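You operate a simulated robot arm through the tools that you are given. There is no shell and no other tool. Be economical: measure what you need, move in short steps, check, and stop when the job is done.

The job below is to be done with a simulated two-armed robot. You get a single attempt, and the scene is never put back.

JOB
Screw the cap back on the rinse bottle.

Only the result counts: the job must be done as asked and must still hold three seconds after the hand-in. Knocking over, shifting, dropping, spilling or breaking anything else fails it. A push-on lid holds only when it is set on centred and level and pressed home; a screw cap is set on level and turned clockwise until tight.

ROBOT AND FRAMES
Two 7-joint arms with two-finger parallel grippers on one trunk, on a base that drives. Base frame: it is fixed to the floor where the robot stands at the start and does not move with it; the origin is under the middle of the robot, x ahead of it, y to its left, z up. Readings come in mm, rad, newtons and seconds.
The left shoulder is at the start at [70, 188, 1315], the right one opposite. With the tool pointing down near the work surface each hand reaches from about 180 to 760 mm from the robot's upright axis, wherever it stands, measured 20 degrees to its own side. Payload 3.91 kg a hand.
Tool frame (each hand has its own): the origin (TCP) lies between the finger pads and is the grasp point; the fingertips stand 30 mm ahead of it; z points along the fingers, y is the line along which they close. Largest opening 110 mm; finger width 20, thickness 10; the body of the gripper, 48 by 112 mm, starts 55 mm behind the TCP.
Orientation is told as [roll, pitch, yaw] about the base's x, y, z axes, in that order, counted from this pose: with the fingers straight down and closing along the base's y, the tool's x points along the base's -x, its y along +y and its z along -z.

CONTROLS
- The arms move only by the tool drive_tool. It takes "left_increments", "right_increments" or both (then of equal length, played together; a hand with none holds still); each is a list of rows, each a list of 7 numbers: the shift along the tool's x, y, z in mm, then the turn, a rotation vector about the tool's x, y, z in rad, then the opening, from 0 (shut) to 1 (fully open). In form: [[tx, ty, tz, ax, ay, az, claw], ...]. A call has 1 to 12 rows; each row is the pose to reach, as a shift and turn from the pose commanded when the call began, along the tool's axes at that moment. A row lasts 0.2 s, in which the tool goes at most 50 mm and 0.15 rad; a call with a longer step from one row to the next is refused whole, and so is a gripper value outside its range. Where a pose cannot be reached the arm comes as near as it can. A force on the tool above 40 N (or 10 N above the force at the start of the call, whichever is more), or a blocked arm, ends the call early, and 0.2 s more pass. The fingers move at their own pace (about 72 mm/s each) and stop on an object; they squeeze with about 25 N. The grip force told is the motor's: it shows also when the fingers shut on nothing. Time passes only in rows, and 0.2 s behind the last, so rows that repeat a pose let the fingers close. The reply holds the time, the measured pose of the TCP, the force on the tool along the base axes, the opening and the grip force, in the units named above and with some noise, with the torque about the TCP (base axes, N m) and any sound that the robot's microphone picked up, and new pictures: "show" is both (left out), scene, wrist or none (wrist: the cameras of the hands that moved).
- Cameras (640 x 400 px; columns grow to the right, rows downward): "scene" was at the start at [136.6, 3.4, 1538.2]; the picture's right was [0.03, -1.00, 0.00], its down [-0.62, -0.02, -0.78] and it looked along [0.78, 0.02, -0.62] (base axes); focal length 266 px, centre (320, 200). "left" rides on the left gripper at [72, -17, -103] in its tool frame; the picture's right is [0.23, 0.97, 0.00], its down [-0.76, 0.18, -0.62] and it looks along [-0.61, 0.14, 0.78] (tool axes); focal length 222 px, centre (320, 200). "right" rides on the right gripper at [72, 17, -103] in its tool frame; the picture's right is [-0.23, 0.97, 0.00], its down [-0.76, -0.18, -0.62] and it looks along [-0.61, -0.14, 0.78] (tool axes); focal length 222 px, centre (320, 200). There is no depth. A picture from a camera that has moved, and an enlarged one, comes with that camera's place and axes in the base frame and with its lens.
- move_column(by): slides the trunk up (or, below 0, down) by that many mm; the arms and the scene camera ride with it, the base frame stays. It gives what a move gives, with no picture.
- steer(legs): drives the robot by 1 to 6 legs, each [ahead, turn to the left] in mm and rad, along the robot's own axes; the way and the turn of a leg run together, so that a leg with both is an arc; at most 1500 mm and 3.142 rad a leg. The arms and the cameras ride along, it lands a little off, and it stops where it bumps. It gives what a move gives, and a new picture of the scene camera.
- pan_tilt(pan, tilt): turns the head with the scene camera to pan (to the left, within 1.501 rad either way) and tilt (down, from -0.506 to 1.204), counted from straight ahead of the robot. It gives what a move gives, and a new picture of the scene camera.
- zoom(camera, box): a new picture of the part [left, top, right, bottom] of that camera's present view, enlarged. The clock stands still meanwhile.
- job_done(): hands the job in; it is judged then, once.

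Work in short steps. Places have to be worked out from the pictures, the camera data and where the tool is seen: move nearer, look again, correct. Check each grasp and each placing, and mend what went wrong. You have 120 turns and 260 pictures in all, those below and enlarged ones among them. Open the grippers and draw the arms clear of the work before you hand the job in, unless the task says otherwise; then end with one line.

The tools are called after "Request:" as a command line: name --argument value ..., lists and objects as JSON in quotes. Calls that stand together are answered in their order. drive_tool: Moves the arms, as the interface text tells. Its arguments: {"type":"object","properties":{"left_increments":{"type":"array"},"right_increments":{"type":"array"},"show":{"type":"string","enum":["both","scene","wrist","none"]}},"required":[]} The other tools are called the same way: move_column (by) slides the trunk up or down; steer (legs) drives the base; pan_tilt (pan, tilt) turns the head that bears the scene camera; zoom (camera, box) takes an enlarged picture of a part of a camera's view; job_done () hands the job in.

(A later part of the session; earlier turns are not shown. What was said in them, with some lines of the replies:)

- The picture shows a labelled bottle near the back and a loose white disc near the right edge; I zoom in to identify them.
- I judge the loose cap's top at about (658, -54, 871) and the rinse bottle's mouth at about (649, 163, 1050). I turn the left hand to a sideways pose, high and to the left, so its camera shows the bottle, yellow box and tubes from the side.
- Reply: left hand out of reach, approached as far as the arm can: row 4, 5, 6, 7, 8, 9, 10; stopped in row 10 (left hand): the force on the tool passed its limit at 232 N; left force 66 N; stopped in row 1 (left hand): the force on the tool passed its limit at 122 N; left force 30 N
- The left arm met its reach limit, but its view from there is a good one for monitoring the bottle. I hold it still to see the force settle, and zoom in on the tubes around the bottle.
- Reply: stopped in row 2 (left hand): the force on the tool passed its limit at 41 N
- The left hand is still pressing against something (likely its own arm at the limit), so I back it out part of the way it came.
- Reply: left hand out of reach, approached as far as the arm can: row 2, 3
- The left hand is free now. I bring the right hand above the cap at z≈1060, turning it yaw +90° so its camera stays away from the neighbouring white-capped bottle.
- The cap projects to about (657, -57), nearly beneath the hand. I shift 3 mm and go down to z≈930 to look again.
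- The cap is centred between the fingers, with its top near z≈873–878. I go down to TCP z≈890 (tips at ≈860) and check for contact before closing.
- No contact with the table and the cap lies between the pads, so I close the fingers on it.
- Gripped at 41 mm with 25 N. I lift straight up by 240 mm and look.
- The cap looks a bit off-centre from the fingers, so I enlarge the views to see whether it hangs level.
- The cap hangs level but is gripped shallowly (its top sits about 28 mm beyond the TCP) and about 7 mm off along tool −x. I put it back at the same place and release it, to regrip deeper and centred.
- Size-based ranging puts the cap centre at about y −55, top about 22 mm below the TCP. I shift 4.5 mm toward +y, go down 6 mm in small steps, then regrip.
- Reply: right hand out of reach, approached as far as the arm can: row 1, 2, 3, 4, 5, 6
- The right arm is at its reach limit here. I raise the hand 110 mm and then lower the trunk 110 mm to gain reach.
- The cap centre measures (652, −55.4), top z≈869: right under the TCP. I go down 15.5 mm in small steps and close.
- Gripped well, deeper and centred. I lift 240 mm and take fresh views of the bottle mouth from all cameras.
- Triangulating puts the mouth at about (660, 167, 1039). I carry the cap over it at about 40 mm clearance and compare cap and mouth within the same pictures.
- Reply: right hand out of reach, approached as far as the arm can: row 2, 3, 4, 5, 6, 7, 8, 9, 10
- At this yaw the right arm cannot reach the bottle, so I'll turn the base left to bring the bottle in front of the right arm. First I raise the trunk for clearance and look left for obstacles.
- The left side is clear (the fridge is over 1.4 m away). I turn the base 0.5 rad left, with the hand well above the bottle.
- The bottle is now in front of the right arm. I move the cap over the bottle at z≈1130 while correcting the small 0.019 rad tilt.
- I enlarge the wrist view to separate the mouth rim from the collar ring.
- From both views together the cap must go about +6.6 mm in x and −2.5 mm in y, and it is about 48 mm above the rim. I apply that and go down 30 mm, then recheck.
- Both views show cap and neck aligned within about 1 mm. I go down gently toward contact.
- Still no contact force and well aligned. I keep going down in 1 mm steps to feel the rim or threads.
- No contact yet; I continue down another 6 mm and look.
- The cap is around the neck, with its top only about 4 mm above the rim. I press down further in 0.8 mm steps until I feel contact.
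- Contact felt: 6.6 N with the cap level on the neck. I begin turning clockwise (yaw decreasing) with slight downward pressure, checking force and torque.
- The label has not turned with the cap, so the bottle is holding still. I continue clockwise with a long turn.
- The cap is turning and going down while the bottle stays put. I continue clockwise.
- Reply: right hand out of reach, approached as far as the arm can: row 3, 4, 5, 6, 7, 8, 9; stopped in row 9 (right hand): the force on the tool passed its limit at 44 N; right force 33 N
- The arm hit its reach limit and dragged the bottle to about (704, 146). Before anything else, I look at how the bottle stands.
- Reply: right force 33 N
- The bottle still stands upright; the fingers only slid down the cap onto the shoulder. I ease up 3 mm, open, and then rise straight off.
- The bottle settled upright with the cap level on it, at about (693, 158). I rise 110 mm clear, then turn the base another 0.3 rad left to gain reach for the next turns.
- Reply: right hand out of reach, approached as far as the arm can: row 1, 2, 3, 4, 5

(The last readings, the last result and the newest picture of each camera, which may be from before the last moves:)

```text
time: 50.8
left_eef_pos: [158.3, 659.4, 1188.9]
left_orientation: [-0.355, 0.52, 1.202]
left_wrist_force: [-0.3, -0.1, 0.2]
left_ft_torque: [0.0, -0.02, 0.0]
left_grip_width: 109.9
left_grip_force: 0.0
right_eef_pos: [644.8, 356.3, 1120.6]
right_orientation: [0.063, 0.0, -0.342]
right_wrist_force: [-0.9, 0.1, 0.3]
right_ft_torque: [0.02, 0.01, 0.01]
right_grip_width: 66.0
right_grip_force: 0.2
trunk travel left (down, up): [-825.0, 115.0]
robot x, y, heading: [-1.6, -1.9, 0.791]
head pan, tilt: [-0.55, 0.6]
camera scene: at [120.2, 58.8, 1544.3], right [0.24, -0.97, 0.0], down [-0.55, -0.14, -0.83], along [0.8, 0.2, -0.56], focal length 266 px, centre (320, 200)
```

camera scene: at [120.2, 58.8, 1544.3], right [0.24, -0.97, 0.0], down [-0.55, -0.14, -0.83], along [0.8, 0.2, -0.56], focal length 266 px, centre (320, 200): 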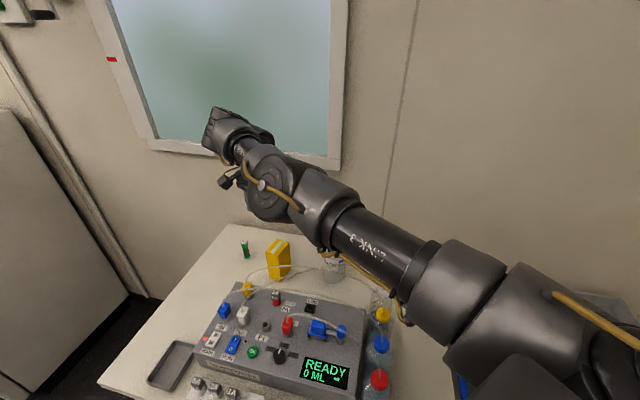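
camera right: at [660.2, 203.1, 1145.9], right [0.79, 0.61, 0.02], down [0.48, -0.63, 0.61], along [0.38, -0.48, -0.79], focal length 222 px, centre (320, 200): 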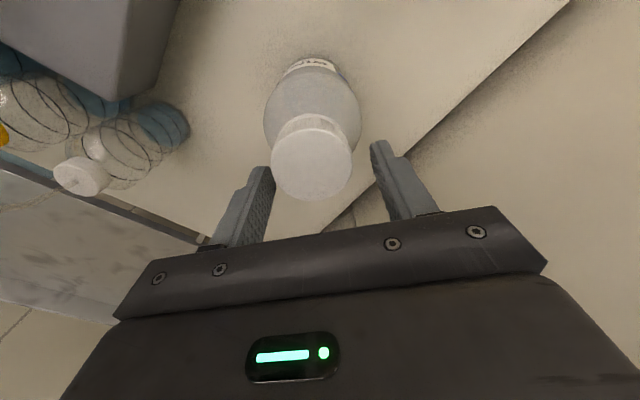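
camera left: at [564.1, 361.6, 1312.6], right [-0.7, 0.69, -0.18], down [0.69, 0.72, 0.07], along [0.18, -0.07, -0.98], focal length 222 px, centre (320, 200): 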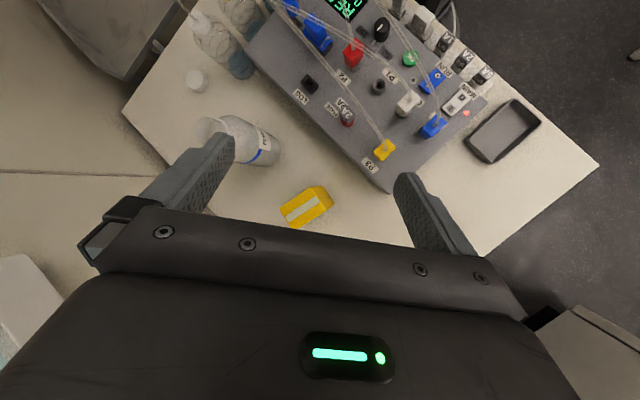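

The arm is stretched with a slight tilt. I pull the hand in, level it, and rewind its yaw for the next clockwise turn.

Request:
drive_tool --right_increments '[[3, -15, -8, 0.016, 0, 0, 0.6], [6, -30, -16, 0.032, 0, 0, 0.6], [9, -45, -24, 0.048, 0, 0, 0.6], [12, -60, -30, 0.063, 0, 0, 0.6], [17, -87, -30, 0.063, 0, 0, 0.6]]' --show "none"

Request:
drive_tool --right_increments '[[0, 0, 0, 0, 0, -0.145, 0.6], [0, 0, 0, 0, 0, -0.29, 0.6], [0, 0, 0, 0, 0, -0.435, 0.6], [0, 0, 0, 0, 0, -0.58, 0.6], [0, 0, 0, 0, 0, -0.725, 0.6], [0, 0, 0, 0, 0, -0.87, 0.6], [0, 0, 0, 0, 0, -1.015, 0.6], [0, 0, 0, 0, 0, -1.16, 0.6], [0, 0, 0, 0, 0, -1.305, 0.6], [0, 0, 0, 0, 0, -1.45, 0.6], [0, 0, 0, 0, 0, -1.595, 0.6], [0, 0, 0, 0, 0, -1.74, 0.6]]' --show "none"

```text
time: 52.0
left_eef_pos: [158.9, 659.3, 1189.9]
left_orientation: [-0.355, 0.52, 1.202]
left_wrist_force: [0.5, 0.2, 0.2]
left_ft_torque: [0.01, 0.02, -0.03]
left_grip_width: 109.9
left_grip_force: 0.1
right_eef_pos: [644.8, 351.6, 1123.2]
right_orientation: [0.033, -0.004, -0.321]
right_wrist_force: [-0.2, 0.1, -0.6]
right_ft_torque: [0.02, -0.01, 0.0]
right_grip_width: 65.9
right_grip_force: 0.0
right hand out of reach, approached as far as the arm can: row 1, 2, 3, 4, 5
trunk travel left (down, up): [-825.0, 115.0]
robot x, y, heading: [-0.5, -0.4, 0.796]
head pan, tilt: [-0.55, 0.6]
```

```text
time: 54.6
left_eef_pos: [158.1, 659.6, 1187.8]
left_orientation: [-0.357, 0.521, 1.204]
left_wrist_force: [-0.2, 0.2, 0.4]
left_ft_torque: [0.05, -0.01, -0.01]
left_grip_width: 110.3
left_grip_force: 0.0
right_eef_pos: [642.7, 353.2, 1122.2]
right_orientation: [0.002, -0.002, 1.401]
right_wrist_force: [-0.7, 0.2, -0.6]
right_ft_torque: [0.01, -0.01, 0.0]
right_grip_width: 65.9
right_grip_force: 0.0
trunk travel left (down, up): [-825.0, 115.0]
robot x, y, heading: [2.7, -2.5, 0.79]
head pan, tilt: [-0.55, 0.6]
```

Now level at yaw 1.4. I move over the bottle at z≈1120 while winding to yaw 2.0, and look.

Request:
drive_tool --right_increments '[[17, -8, 0, 0, 0, -0.05, 0.6], [35, -16, 0, 0, 0, -0.1, 0.6], [53, -24, 0, 0, 0, -0.15, 0.6], [71, -32, 0, 0, 0, -0.2, 0.6], [89, -40, 0, 0, 0, -0.25, 0.6], [107, -48, 0, 0, 0, -0.3, 0.6], [125, -56, 0, 0, 0, -0.35, 0.6], [143, -64, 0, 0, 0, -0.4, 0.6], [161, -72, 0, 0, 0, -0.45, 0.6], [176, -79, 0, 0, 0, -0.5, 0.6], [183, -82, 0, 0, 0, -0.55, 0.6], [183, -82, 0, 0, 0, -0.6, 0.6]]'

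Request:
zoom --camera "right" --box '[240, 60, 400, 200]'

Request:
zoom --camera "scene" --box '[290, 210, 370, 290]'

```text
time: 57.2
left_eef_pos: [158.9, 658.6, 1189.1]
left_orientation: [-0.356, 0.519, 1.202]
left_wrist_force: [0.0, 0.0, 0.2]
left_ft_torque: [0.0, -0.04, 0.0]
left_grip_width: 110.1
left_grip_force: 0.1
right_eef_pos: [692.2, 158.4, 1123.5]
right_orientation: [-0.001, -0.002, 2.0]
right_wrist_force: [0.0, 0.3, -0.1]
right_ft_torque: [-0.02, -0.02, 0.03]
right_grip_width: 66.0
right_grip_force: 0.0
trunk travel left (down, up): [-825.0, 115.0]
robot x, y, heading: [-1.1, -0.7, 0.794]
head pan, tilt: [-0.55, 0.6]
camera scene: at [121.0, 58.6, 1544.2], right [0.24, -0.97, 0.0], down [-0.55, -0.14, -0.82], along [0.8, 0.2, -0.57], focal length 266 px, centre (320, 200)
camera right: at [705.5, 85.8, 1226.4], right [-0.98, -0.2, 0.0], down [-0.15, 0.77, 0.62], along [-0.12, 0.61, -0.78], focal length 222 px, centre (320, 200)
```

scene: 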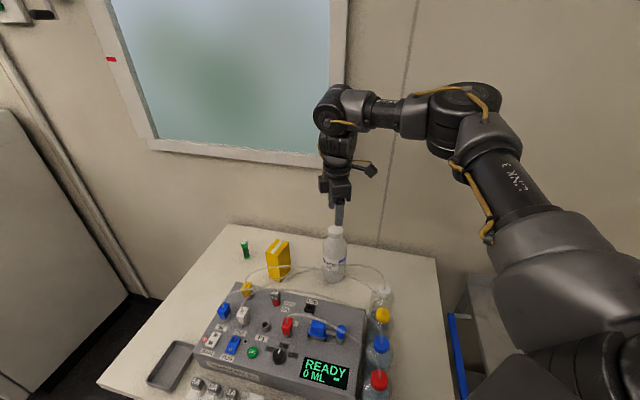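
right: 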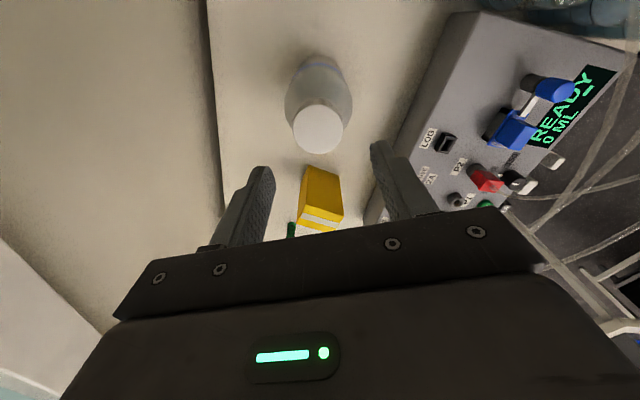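

```text
2.86 times, centred on (320, 130) of right
camera zoom: at [705.5, 85.8, 1226.4], right [-0.98, -0.2, 0.0], down [-0.15, 0.77, 0.62], along [-0.12, 0.61, -0.78], focal length 635 px, centre (320, 400)
```

zoom: 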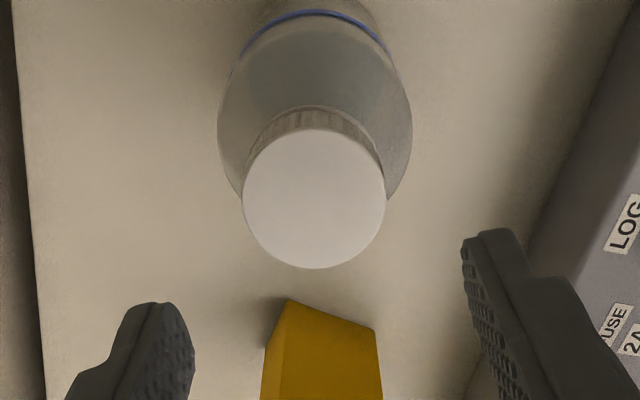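

```text
5.00 times, centred on (330, 250) of scene
camera zoom: at [121.0, 58.6, 1544.2], right [0.24, -0.97, 0.0], down [-0.55, -0.14, -0.82], along [0.8, 0.2, -0.57], focal length 1331 px, centre (270, -50)
```

zoom: 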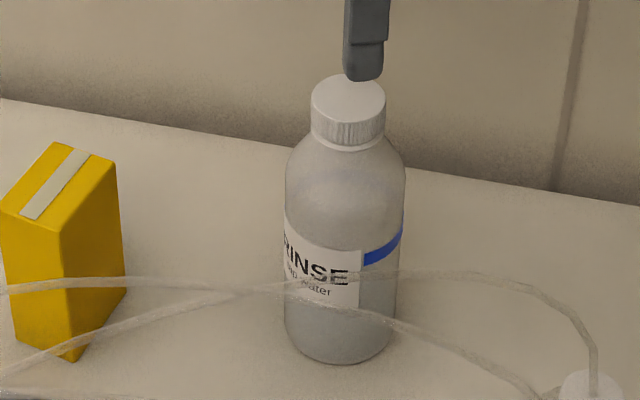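

The cap sits level at about (692, 153), top z≈1048. I centre on it and go down to TCP z≈1063 with open fingers.

Request:
drive_tool --right_increments '[[2.5, 1, 10, 0, 0, 0, 0.6], [4.7, 2, 25, 0, 0, 0, 0.6], [4.7, 2, 40, 0, 0, 0, 0.6], [4.7, 2, 52, 0, 0, 0, 0.6], [4.7, 2, 60, 0, 0, 0, 0.6], [4.7, 2, 60, 0, 0, 0, 0.6]]' --show "none"

Request:
zoom --camera "right" --box '[240, 80, 400, 220]'

Request:
zoom --camera "scene" --box '[310, 210, 360, 260]'

```text
time: 58.6
left_eef_pos: [158.5, 658.7, 1188.8]
left_orientation: [-0.356, 0.52, 1.203]
left_wrist_force: [-0.7, -0.4, 0.3]
left_ft_torque: [-0.02, -0.01, 0.0]
left_grip_width: 109.9
left_grip_force: 0.2
right_eef_pos: [690.4, 153.2, 1062.3]
right_orientation: [-0.002, -0.002, 1.998]
right_wrist_force: [0.7, 1.0, 0.4]
right_ft_torque: [-0.04, -0.01, -0.01]
right_grip_width: 66.2
right_grip_force: 0.0
trunk travel left (down, up): [-825.0, 115.0]
robot x, y, heading: [-0.9, 0.4, 0.798]
head pan, tilt: [-0.55, 0.6]
```

```text
2.86 times, centred on (320, 150) of right
camera zoom: at [704.4, 81.5, 1166.4], right [-0.98, -0.2, 0.0], down [-0.15, 0.77, 0.62], along [-0.12, 0.61, -0.78], focal length 635 px, centre (320, 343)
```

zoom: 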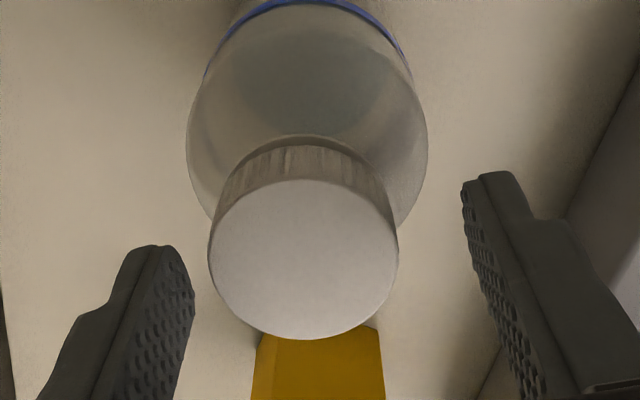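

```text
8.00 times, centred on (335, 235) of scene
camera zoom: at [120.8, 58.4, 1544.3], right [0.24, -0.97, 0.0], down [-0.55, -0.14, -0.83], along [0.8, 0.2, -0.56], focal length 2130 px, centre (200, -80)
```

zoom: 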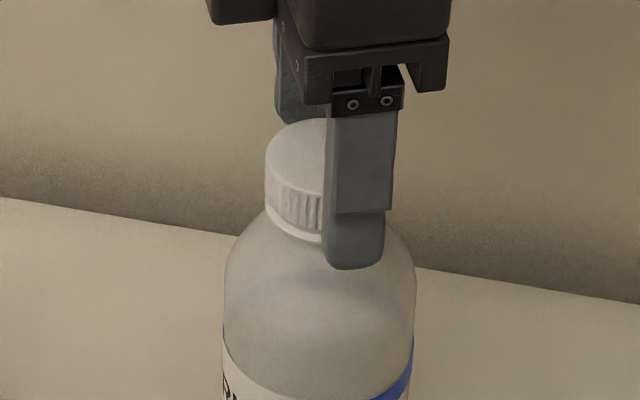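

The cap is about 4 mm off the middle between the fingers, so I shift to centre on it and then close.

Request:
drive_tool --right_increments '[[-0.5, -2, 0, 0, 0, 0, 0.6], [-0.8, -4.1, 0, 0, 0, 0, 0.6], [-0.8, -4.1, 0, 0, 0, 0, 0.45], [-0.8, -4.1, 0, 0, 0, 0, 0.3], [-0.8, -4.1, 0, 0, 0, 0, 0.2], [-0.8, -4.1, 0, 0, 0, 0, 0.2]]' --show "none"

Request:
zoom --camera "right" --box '[240, 80, 400, 220]'

Request:
zoom --camera "scene" --box '[295, 210, 375, 300]'

```text
time: 60.0
left_eef_pos: [158.7, 658.9, 1189.1]
left_orientation: [-0.355, 0.521, 1.204]
left_wrist_force: [0.9, 0.2, -0.2]
left_ft_torque: [0.0, 0.01, 0.01]
left_grip_width: 110.1
left_grip_force: 0.1
right_eef_pos: [694.4, 155.8, 1062.8]
right_orientation: [0.002, -0.002, 1.999]
right_wrist_force: [-1.0, 0.1, -0.4]
right_ft_torque: [-0.04, 0.02, 0.02]
right_grip_width: 41.6
right_grip_force: 25.1
trunk travel left (down, up): [-825.0, 115.0]
robot x, y, heading: [-0.1, -3.0, 0.792]
head pan, tilt: [-0.55, 0.6]
```

```text
2.86 times, centred on (320, 150) of right
camera zoom: at [708.0, 84.1, 1166.5], right [-0.98, -0.2, 0.0], down [-0.15, 0.77, 0.62], along [-0.12, 0.61, -0.78], focal length 635 px, centre (320, 343)
```

zoom: 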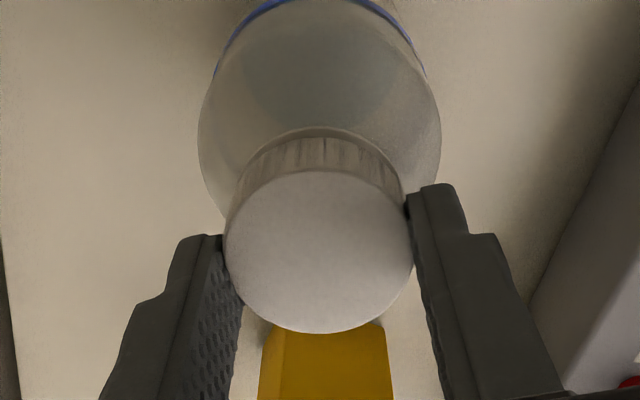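

```text
4.44 times, centred on (335, 255) of scene
camera zoom: at [120.9, 58.2, 1544.3], right [0.24, -0.97, 0.0], down [-0.55, -0.14, -0.82], along [0.8, 0.2, -0.57], focal length 1184 px, centre (253, -44)
```

zoom: 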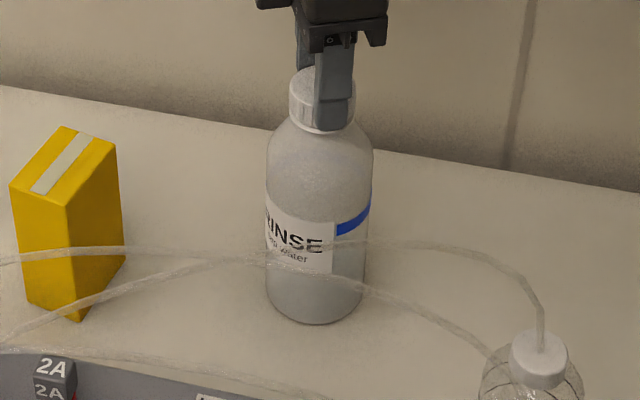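

Gripped at 41.6 mm. I turn clockwise in moderate steps with light downward pressure, watching force and reach.

Request:
drive_tool --right_increments '[[0, 0, 0.5, 0, 0, 0.12, 0.2], [0, 0, 0.8, 0, 0, 0.24, 0.2], [0, 0, 1, 0, 0, 0.36, 0.2], [0, 0, 1.1, 0, 0, 0.48, 0.2], [0, 0, 1.2, 0, 0, 0.6, 0.2], [0, 0, 1.3, 0, 0, 0.72, 0.2]]' --show "none"

Request:
zoom --camera "scene" --box '[295, 210, 375, 300]'

```text
time: 61.4
left_eef_pos: [158.1, 659.0, 1188.9]
left_orientation: [-0.354, 0.519, 1.201]
left_wrist_force: [0.1, 0.2, 0.2]
left_ft_torque: [-0.01, 0.02, -0.03]
left_grip_width: 109.7
left_grip_force: 0.1
right_eef_pos: [695.0, 155.1, 1061.9]
right_orientation: [0.0, 0.0, 1.275]
right_wrist_force: [1.6, 0.2, 6.8]
right_ft_torque: [0.01, -0.15, -0.03]
right_grip_width: 41.0
right_grip_force: 25.5
trunk travel left (down, up): [-825.0, 115.0]
robot x, y, heading: [-0.7, -3.4, 0.801]
head pan, tilt: [-0.55, 0.6]
```

```text
4.44 times, centred on (335, 255) of scene
camera zoom: at [120.2, 58.2, 1544.4], right [0.24, -0.97, 0.0], down [-0.55, -0.14, -0.83], along [0.8, 0.2, -0.56], focal length 1184 px, centre (253, -44)
```

zoom: 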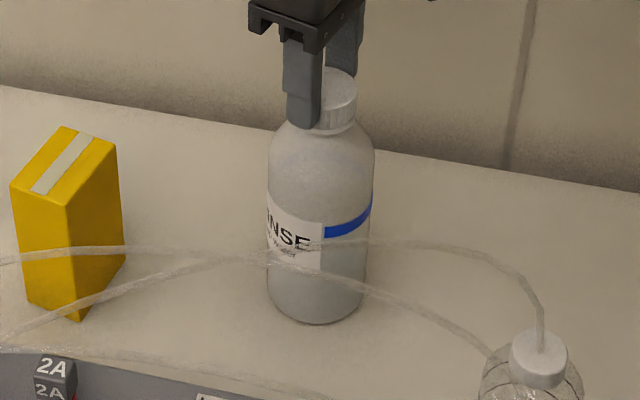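

The bottle turned a little (about 0.2 rad) this time, so either it is getting tight or the pressure is too low. I press harder and keep turning.

Request:
drive_tool --right_increments '[[0, 0, 1, 0, 0, 0.02, 0.2], [0, 0, 2, 0, 0, 0.12, 0.2], [0, 0, 2.2, 0, 0, 0.24, 0.2], [0, 0, 2.4, 0, 0, 0.36, 0.2], [0, 0, 2.5, 0, 0, 0.48, 0.2], [0, 0, 2.6, 0, 0, 0.6, 0.2]]' --show "none"

Request:
zoom --camera "scene" --box '[295, 210, 375, 300]'

```text
time: 62.8
left_eef_pos: [157.6, 659.0, 1190.1]
left_orientation: [-0.358, 0.517, 1.2]
left_wrist_force: [0.7, 0.1, -0.2]
left_ft_torque: [-0.02, -0.01, 0.01]
left_grip_width: 110.0
left_grip_force: 0.0
right_eef_pos: [693.2, 155.5, 1060.4]
right_orientation: [0.001, -0.003, 0.674]
right_wrist_force: [4.0, 0.5, 21.1]
right_ft_torque: [-0.04, -0.41, 0.03]
right_grip_width: 41.2
right_grip_force: 25.0
trunk travel left (down, up): [-825.0, 115.0]
robot x, y, heading: [0.3, 0.4, 0.796]
head pan, tilt: [-0.55, 0.6]
```

```text
4.44 times, centred on (335, 255) of scene
camera zoom: at [118.3, 57.7, 1544.6], right [0.24, -0.97, 0.0], down [-0.55, -0.14, -0.83], along [0.8, 0.2, -0.56], focal length 1184 px, centre (253, -44)
```

zoom: 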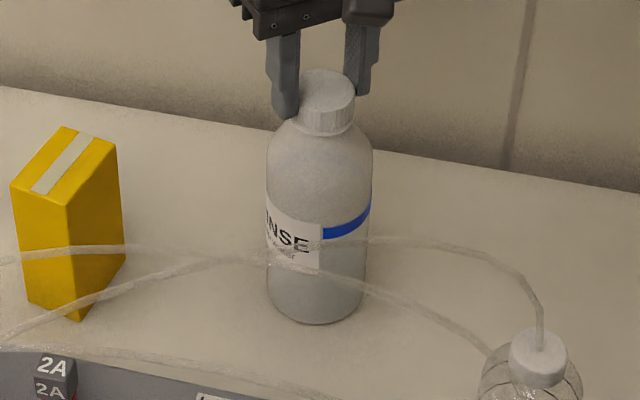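

With about 21 N of pressure the bottle holds and the cap turns. I continue 0.5 rad more, staying within the reachable yaw.

Request:
drive_tool --right_increments '[[0, 0, 0.1, 0, 0, 0.12, 0.2], [0, 0, 0.2, 0, 0, 0.24, 0.2], [0, 0, 0.3, 0, 0, 0.36, 0.2], [0, 0, 0.3, 0, 0, 0.48, 0.2]]' --show "none"

Request:
zoom --camera "scene" --box '[295, 210, 375, 300]'

```text
time: 63.8
left_eef_pos: [156.7, 658.5, 1189.5]
left_orientation: [-0.358, 0.518, 1.199]
left_wrist_force: [0.3, 0.5, 0.1]
left_ft_torque: [0.02, -0.02, -0.01]
left_grip_width: 110.1
left_grip_force: 0.1
right_eef_pos: [693.5, 155.6, 1059.8]
right_orientation: [0.002, -0.002, 0.194]
right_wrist_force: [4.1, 0.3, 22.7]
right_ft_torque: [0.08, -0.28, -0.02]
right_grip_width: 41.0
right_grip_force: 25.5
trunk travel left (down, up): [-825.0, 115.0]
robot x, y, heading: [1.5, -0.7, 0.8]
head pan, tilt: [-0.55, 0.6]
```

```text
4.44 times, centred on (335, 255) of scene
camera zoom: at [117.9, 57.6, 1544.6], right [0.24, -0.97, 0.0], down [-0.55, -0.14, -0.83], along [0.8, 0.2, -0.56], focal length 1184 px, centre (253, -44)
```

zoom: 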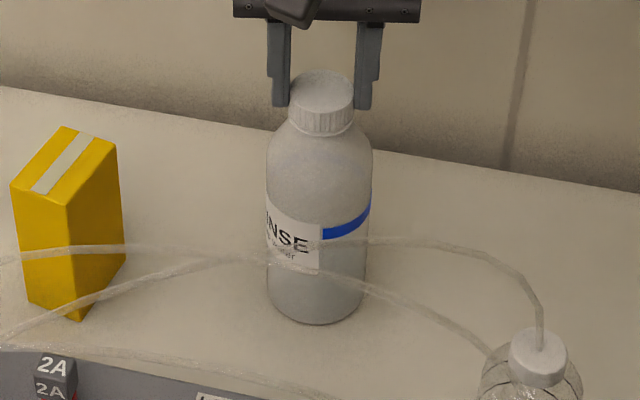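

No tightness yet. I relieve the pressure, open, and rewind the yaw in place around the cap for the next turn.

Request:
drive_tool --right_increments '[[0, 0, -2, 0, 0, 0, 0.2], [0, 0, -3, 0, 0, 0, 0.45], [0, 0, -3, 0, 0, 0, 0.6], [0, 0, -3, 0, 0, 0, 0.6], [0, 0, -3, 0, 0, -0.14, 0.6], [0, 0, -3, 0, 0, -0.28, 0.6], [0, 0, -3, 0, 0, -0.42, 0.6], [0, 0, -3, 0, 0, -0.56, 0.6], [0, 0, -3, 0, 0, -0.7, 0.6], [0, 0, -3, 0, 0, -0.84, 0.6], [0, 0, -3, 0, 0, -0.98, 0.6], [0, 0, -3, 0, 0, -1.12, 0.6]]' --show "none"

Request:
drive_tool --right_increments '[[0, 0, 0, 0, 0, -0.14, 0.6], [0, 0, 0, 0, 0, -0.28, 0.6], [0, 0, 0, 0, 0, -0.42, 0.6], [0, 0, 0, 0, 0, -0.56, 0.6], [0, 0, 0, 0, 0, -0.7, 0.6], [0, 0, 0, 0, 0, -0.84, 0.6], [0, 0, 0, 0, 0, -0.94, 0.6], [0, 0, 0, 0, 0, -0.94, 0.6]]' --show "wrist"

Request:
zoom --camera "scene" --box '[295, 210, 375, 300]'

```text
time: 66.4
left_eef_pos: [158.5, 658.9, 1188.6]
left_orientation: [-0.356, 0.52, 1.202]
left_wrist_force: [-0.4, 1.0, 0.4]
left_ft_torque: [0.02, -0.02, 0.0]
left_grip_width: 110.0
left_grip_force: 0.1
right_eef_pos: [694.6, 156.5, 1061.6]
right_orientation: [0.002, -0.003, 1.322]
right_wrist_force: [0.2, 0.2, -0.1]
right_ft_torque: [-0.02, 0.0, -0.04]
right_grip_width: 66.1
right_grip_force: 0.1
trunk travel left (down, up): [-825.0, 115.0]
robot x, y, heading: [3.8, -0.9, 0.794]
head pan, tilt: [-0.55, 0.6]
```

```text
time: 68.2
left_eef_pos: [159.7, 658.8, 1189.3]
left_orientation: [-0.357, 0.52, 1.203]
left_wrist_force: [-0.1, -0.2, 0.6]
left_ft_torque: [0.0, 0.0, -0.02]
left_grip_width: 110.4
left_grip_force: 0.0
right_eef_pos: [695.6, 155.7, 1062.0]
right_orientation: [0.001, -0.003, 2.26]
right_wrist_force: [-1.4, -0.8, -0.4]
right_ft_torque: [-0.04, 0.04, -0.01]
right_grip_width: 66.2
right_grip_force: 0.0
trunk travel left (down, up): [-825.0, 115.0]
robot x, y, heading: [-0.2, -0.8, 0.797]
head pan, tilt: [-0.55, 0.6]
camera right: at [727.4, 89.7, 1165.4], right [-0.9, -0.44, 0.0], down [-0.35, 0.7, 0.62], along [-0.28, 0.56, -0.78], focal length 222 px, centre (320, 200)
```

right: 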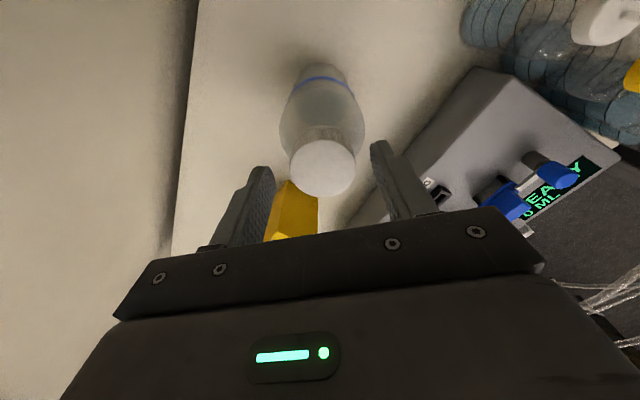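

```text
4.44 times, centred on (335, 255) of scene
camera zoom: at [121.1, 58.3, 1544.2], right [0.24, -0.97, 0.0], down [-0.55, -0.14, -0.82], along [0.8, 0.2, -0.57], focal length 1184 px, centre (253, -44)
```

zoom: 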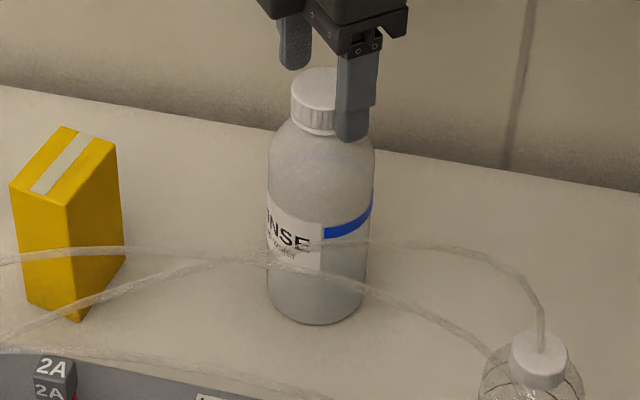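

The bottle is steady and the cap well centred between the fingers. I close again and turn clockwise under pressure.

Request:
drive_tool --right_increments '[[0.8, 0, 1, 0, 0, 0, 0.4], [0.8, 0, 1, 0, 0, 0, 0.2], [0.8, 0, 1, 0, 0, 0, 0.2], [0.8, 0, 2, 0, 0, 0, 0.2], [0.8, 0, 3.2, 0, 0, 0.05, 0.2], [0.8, 0, 3.8, 0, 0, 0.17, 0.2], [0.8, 0, 3.9, 0, 0, 0.29, 0.2], [0.8, 0, 4.0, 0, 0, 0.41, 0.2], [0.8, 0, 4.1, 0, 0, 0.53, 0.2], [0.8, 0, 4.2, 0, 0, 0.65, 0.2], [0.8, 0, 4.3, 0, 0, 0.77, 0.2], [0.8, 0, 4.4, 0, 0, 0.89, 0.2]]' --show "none"

Request:
zoom --camera "scene" --box '[295, 210, 375, 300]'

```text
time: 70.8
left_eef_pos: [157.0, 658.7, 1190.1]
left_orientation: [-0.358, 0.517, 1.199]
left_wrist_force: [0.6, -1.1, -0.3]
left_ft_torque: [0.0, -0.02, 0.0]
left_grip_width: 110.1
left_grip_force: 0.2
right_eef_pos: [694.3, 154.1, 1059.8]
right_orientation: [0.003, 0.0, 1.365]
right_wrist_force: [1.3, 0.6, 19.6]
right_ft_torque: [0.02, -0.12, 0.15]
right_grip_width: 40.9
right_grip_force: 24.7
trunk travel left (down, up): [-825.0, 115.0]
robot x, y, heading: [-1.6, -1.6, 0.797]
head pan, tilt: [-0.55, 0.6]
```

```text
4.44 times, centred on (335, 255) of scene
camera zoom: at [118.0, 57.7, 1544.6], right [0.24, -0.97, 0.0], down [-0.55, -0.14, -0.83], along [0.8, 0.2, -0.56], focal length 1184 px, centre (253, -44)
```

zoom: 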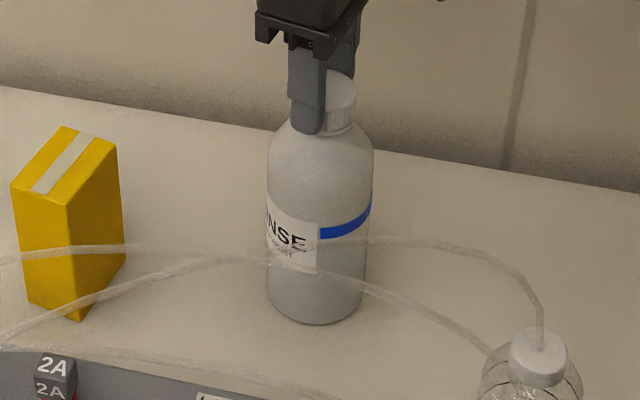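

Torque about z rises to 0.15 N·m, so the cap is getting tighter. I continue turning.

Request:
drive_tool --right_increments '[[0, 0, 0.3, 0, 0, 0.1, 0.2], [0, 0, 0.5, 0, 0, 0.2, 0.2], [0, 0, 0.6, 0, 0, 0.3, 0.2], [0, 0, 0.6, 0, 0, 0.4, 0.2], [0, 0, 0.6, 0, 0, 0.5, 0.2]]' --show "none"

Request:
zoom --camera "scene" --box '[295, 210, 375, 300]'

```text
time: 72.0
left_eef_pos: [156.7, 658.6, 1190.3]
left_orientation: [-0.358, 0.519, 1.202]
left_wrist_force: [-0.5, -1.0, -0.2]
left_ft_torque: [0.01, -0.01, 0.02]
left_grip_width: 109.8
left_grip_force: 0.1
right_eef_pos: [693.1, 153.8, 1058.8]
right_orientation: [-0.001, -0.003, 0.867]
right_wrist_force: [-1.0, 0.3, 21.0]
right_ft_torque: [-0.02, -0.02, 0.24]
right_grip_width: 40.9
right_grip_force: 24.7
trunk travel left (down, up): [-825.0, 115.0]
robot x, y, heading: [2.1, 0.7, 0.794]
head pan, tilt: [-0.55, 0.6]
```

```text
4.44 times, centred on (335, 255) of scene
camera zoom: at [117.3, 57.5, 1544.6], right [0.24, -0.97, 0.0], down [-0.55, -0.14, -0.83], along [0.8, 0.2, -0.56], focal length 1184 px, centre (253, -44)
```

zoom: 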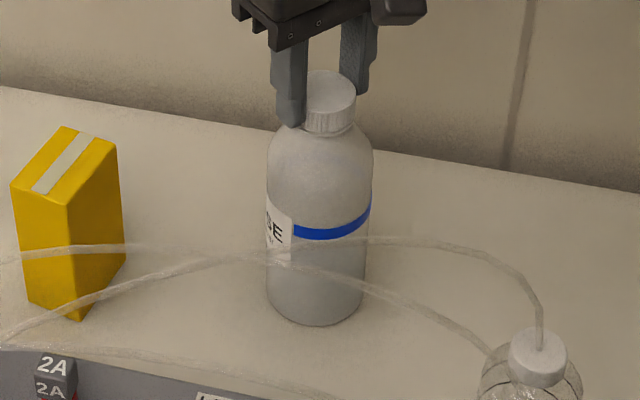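

Now the bottle turns with the cap at 0.24 N·m, so the cap is about tight. I press a bit harder (about 32 N) and turn a little more to see whether it still moves relative to the bottle.

Request:
drive_tool --right_increments '[[0, 0, 1, 0, 0, 0, 0.2], [0, 0, 2, 0, 0, 0.02, 0.2], [0, 0, 2.2, 0, 0, 0.1, 0.2], [0, 0, 2.2, 0, 0, 0.2, 0.2], [0, 0, 2.2, 0, 0, 0.3, 0.2], [0, 0, 2.2, 0, 0, 0.4, 0.2]]' --show "none"

Request:
zoom --camera "scene" --box '[295, 210, 375, 300]'

Request:
zoom --camera "scene" --box '[310, 215, 360, 255]'

```text
time: 73.4
left_eef_pos: [153.9, 657.9, 1191.0]
left_orientation: [-0.36, 0.517, 1.2]
left_wrist_force: [-1.7, 0.7, 0.3]
left_ft_torque: [0.06, 0.0, 0.0]
left_grip_width: 109.8
left_grip_force: 0.2
right_eef_pos: [693.2, 155.6, 1057.4]
right_orientation: [-0.001, -0.004, 0.466]
right_wrist_force: [-0.3, 0.6, 29.2]
right_ft_torque: [0.06, -0.09, 0.31]
right_grip_width: 40.7
right_grip_force: 25.2
trunk travel left (down, up): [-825.0, 115.0]
robot x, y, heading: [3.5, -2.3, 0.789]
head pan, tilt: [-0.55, 0.6]
```

```text
4.44 times, centred on (335, 255) of scene
camera zoom: at [115.9, 57.3, 1544.8], right [0.24, -0.97, 0.0], down [-0.55, -0.14, -0.83], along [0.8, 0.2, -0.56], focal length 1184 px, centre (253, -44)
```

zoom: 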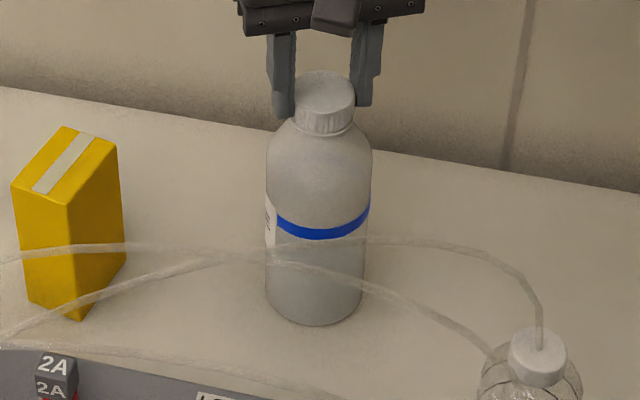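

```text
10.00 times, centred on (335, 235) of scene
camera zoom: at [115.9, 57.3, 1544.8], right [0.24, -0.97, 0.0], down [-0.55, -0.14, -0.83], along [0.8, 0.2, -0.56], focal length 2663 px, centre (170, -150)
```

zoom: 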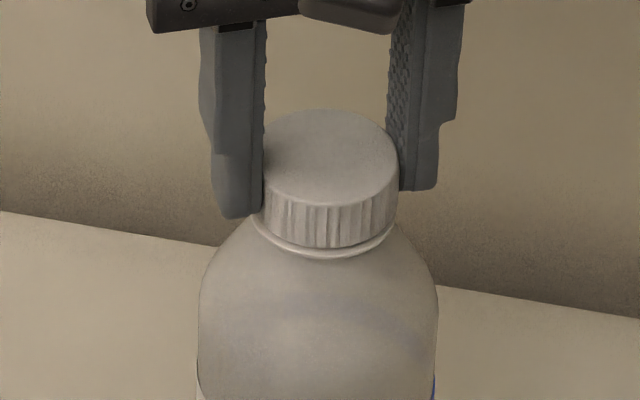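

The bottle turns fully with the cap at 0.31 N·m: the cap has stopped against its end. I make one last tightening push at slightly higher pressure, then release.

Request:
drive_tool --right_increments '[[0, 0, 0.6, 0, 0, 0.02, 0.2], [0, 0, 1.1, 0, 0, 0.08, 0.2], [0, 0, 1.1, 0, 0, 0.2, 0.2], [0, 0, 1.1, 0, 0, 0.32, 0.2]]' --show "none"

Request:
zoom --camera "scene" --box '[295, 210, 375, 300]'

```text
time: 74.4
left_eef_pos: [155.6, 657.2, 1189.1]
left_orientation: [-0.357, 0.518, 1.2]
left_wrist_force: [-0.2, 0.2, 0.0]
left_ft_torque: [-0.02, 0.01, 0.0]
left_grip_width: 110.0
left_grip_force: 0.1
right_eef_pos: [692.6, 154.6, 1055.8]
right_orientation: [0.003, -0.002, 0.146]
right_wrist_force: [0.2, 0.2, 26.5]
right_ft_torque: [-0.01, -0.06, 0.3]
right_grip_width: 41.1
right_grip_force: 24.7
trunk travel left (down, up): [-825.0, 115.0]
robot x, y, heading: [-0.5, -2.4, 0.797]
head pan, tilt: [-0.55, 0.6]
```

```text
4.44 times, centred on (335, 255) of scene
camera zoom: at [116.4, 57.4, 1544.7], right [0.24, -0.97, 0.0], down [-0.55, -0.14, -0.83], along [0.8, 0.2, -0.56], focal length 1184 px, centre (253, -44)
```

zoom: 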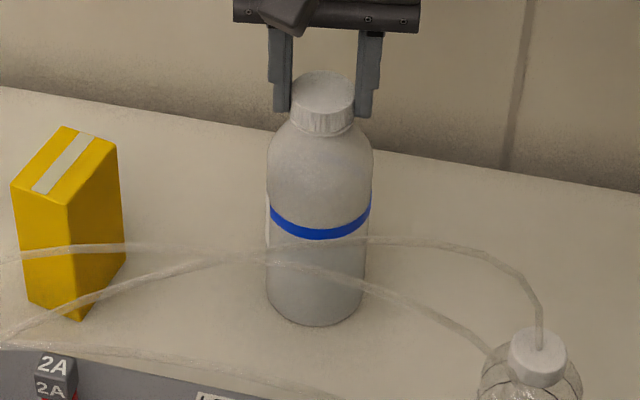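

It turns as one piece, so the cap is tight. I relieve the pressure, open wide and rise clear.

Request:
drive_tool --right_increments '[[0, 0, -2, 0, 0, 0, 0.2], [0, 0, -4, 0, 0, 0, 0.45], [0, 0, -4, 0, 0, 0, 0.65], [0, 0, -4, 0, 0, 0, 0.65], [0, 0, -10, 0, 0, 0, 0.65], [0, 0, -25, 0, 0, 0, 0.65], [0, 0, -45, 0, 0, 0, 0.65], [0, 0, -70, 0, 0, 0, 0.65], [0, 0, -95, 0, 0, 0, 0.65]]'

Request:
zoom --camera "right" --box '[220, 60, 420, 210]'

Request:
zoom --camera "scene" --box '[310, 215, 360, 255]'

```text
time: 76.4
left_eef_pos: [158.1, 659.0, 1189.2]
left_orientation: [-0.356, 0.519, 1.202]
left_wrist_force: [0.6, 0.4, 0.1]
left_ft_torque: [0.02, -0.02, 0.0]
left_grip_width: 109.9
left_grip_force: 0.1
right_eef_pos: [695.5, 155.9, 1149.2]
right_orientation: [0.002, 0.0, 0.149]
right_wrist_force: [-0.3, 0.2, -0.4]
right_ft_torque: [-0.04, 0.0, -0.01]
right_grip_width: 71.4
right_grip_force: 0.0
trunk travel left (down, up): [-825.0, 115.0]
robot x, y, heading: [0.5, -3.3, 0.792]
head pan, tilt: [-0.55, 0.6]
camera scene: at [119.5, 58.4, 1544.3], right [0.24, -0.97, 0.0], down [-0.55, -0.14, -0.83], along [0.8, 0.2, -0.56], focal length 266 px, centre (320, 200)
camera right: at [619.9, 162.7, 1252.4], right [0.08, 1.0, 0.0], down [0.78, -0.06, 0.62], along [0.62, -0.05, -0.78], focal length 222 px, centre (320, 200)
```

scene: 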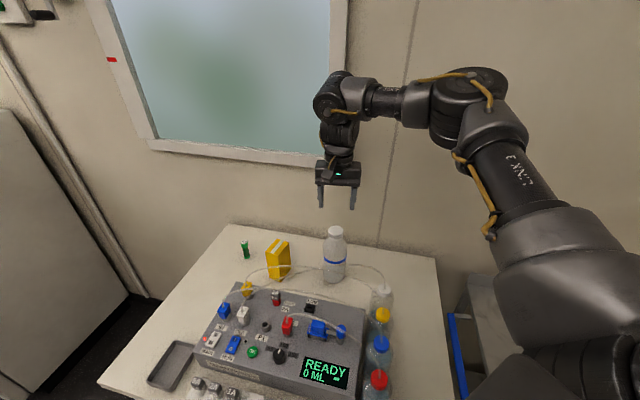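
right: 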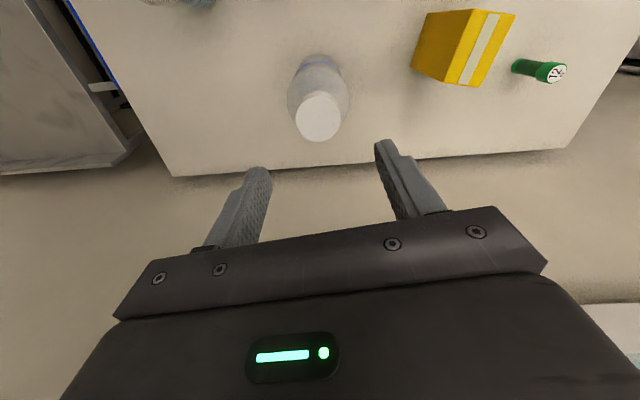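

```text
2.67 times, centred on (320, 135) of right
camera zoom: at [619.9, 162.7, 1252.4], right [0.08, 1.0, 0.0], down [0.78, -0.06, 0.62], along [0.62, -0.05, -0.78], focal length 592 px, centre (320, 373)
```

zoom: 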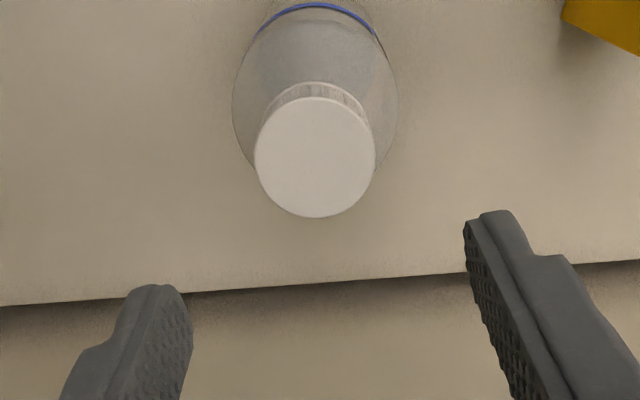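

```text
10.00 times, centred on (335, 235) of scene
camera zoom: at [119.5, 58.4, 1544.3], right [0.24, -0.97, 0.0], down [-0.55, -0.14, -0.83], along [0.8, 0.2, -0.56], focal length 2663 px, centre (170, -150)
```

zoom: 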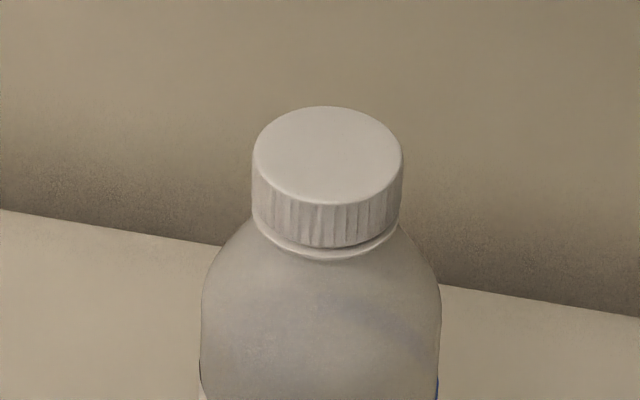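

The cap sits level and low on the collar and the bottle stands upright, with nothing else moved. I draw the right hand further clear and open it fully.

Request:
drive_tool --right_increments '[[0, 0, -20, 0, 0, 0, 0.8], [20, 0, -35, 0, 0, 0, 1], [45, 0, -45, 0, 0, 0, 1], [75, 0, -50, 0, 0, 0, 1], [75, 0, -50, 0, 0, 0, 1]]' --show "scene"

```text
time: 77.6
left_eef_pos: [159.3, 660.4, 1190.3]
left_orientation: [-0.357, 0.521, 1.202]
left_wrist_force: [0.3, 0.2, 0.0]
left_ft_torque: [0.0, 0.01, 0.02]
left_grip_width: 109.9
left_grip_force: 0.0
right_eef_pos: [650.9, 149.0, 1195.1]
right_orientation: [0.002, 0.0, 0.148]
right_wrist_force: [0.0, 0.6, 0.3]
right_ft_torque: [0.0, 0.0, 0.01]
right_grip_width: 110.0
right_grip_force: 0.2
right hand out of reach, approached as far as the arm can: row 4, 5
trunk travel left (down, up): [-825.0, 115.0]
robot x, y, heading: [-2.4, -0.2, 0.798]
head pan, tilt: [-0.55, 0.6]
camera scene: at [120.9, 58.5, 1544.2], right [0.24, -0.97, 0.0], down [-0.55, -0.14, -0.82], along [0.8, 0.2, -0.57], focal length 266 px, centre (320, 200)
```

scene: 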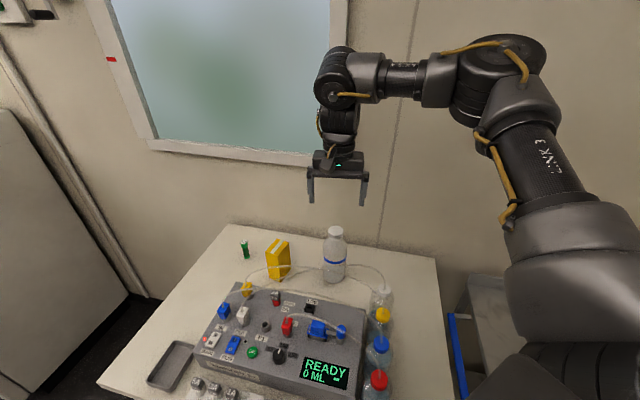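

The hand is clear, the cap is on and tight, and everything else stands as it was, so I hand in.

Request:
job_done

```text
The job is handed in.
```

The rinse bottle's cap is back on, level and turned clockwise until the bottle turned with it (about 0.3 N·m); the bottle stands upright but was dragged about 40 mm back from its original spot when the arm hit its reach limit, and nothing else in view moved.
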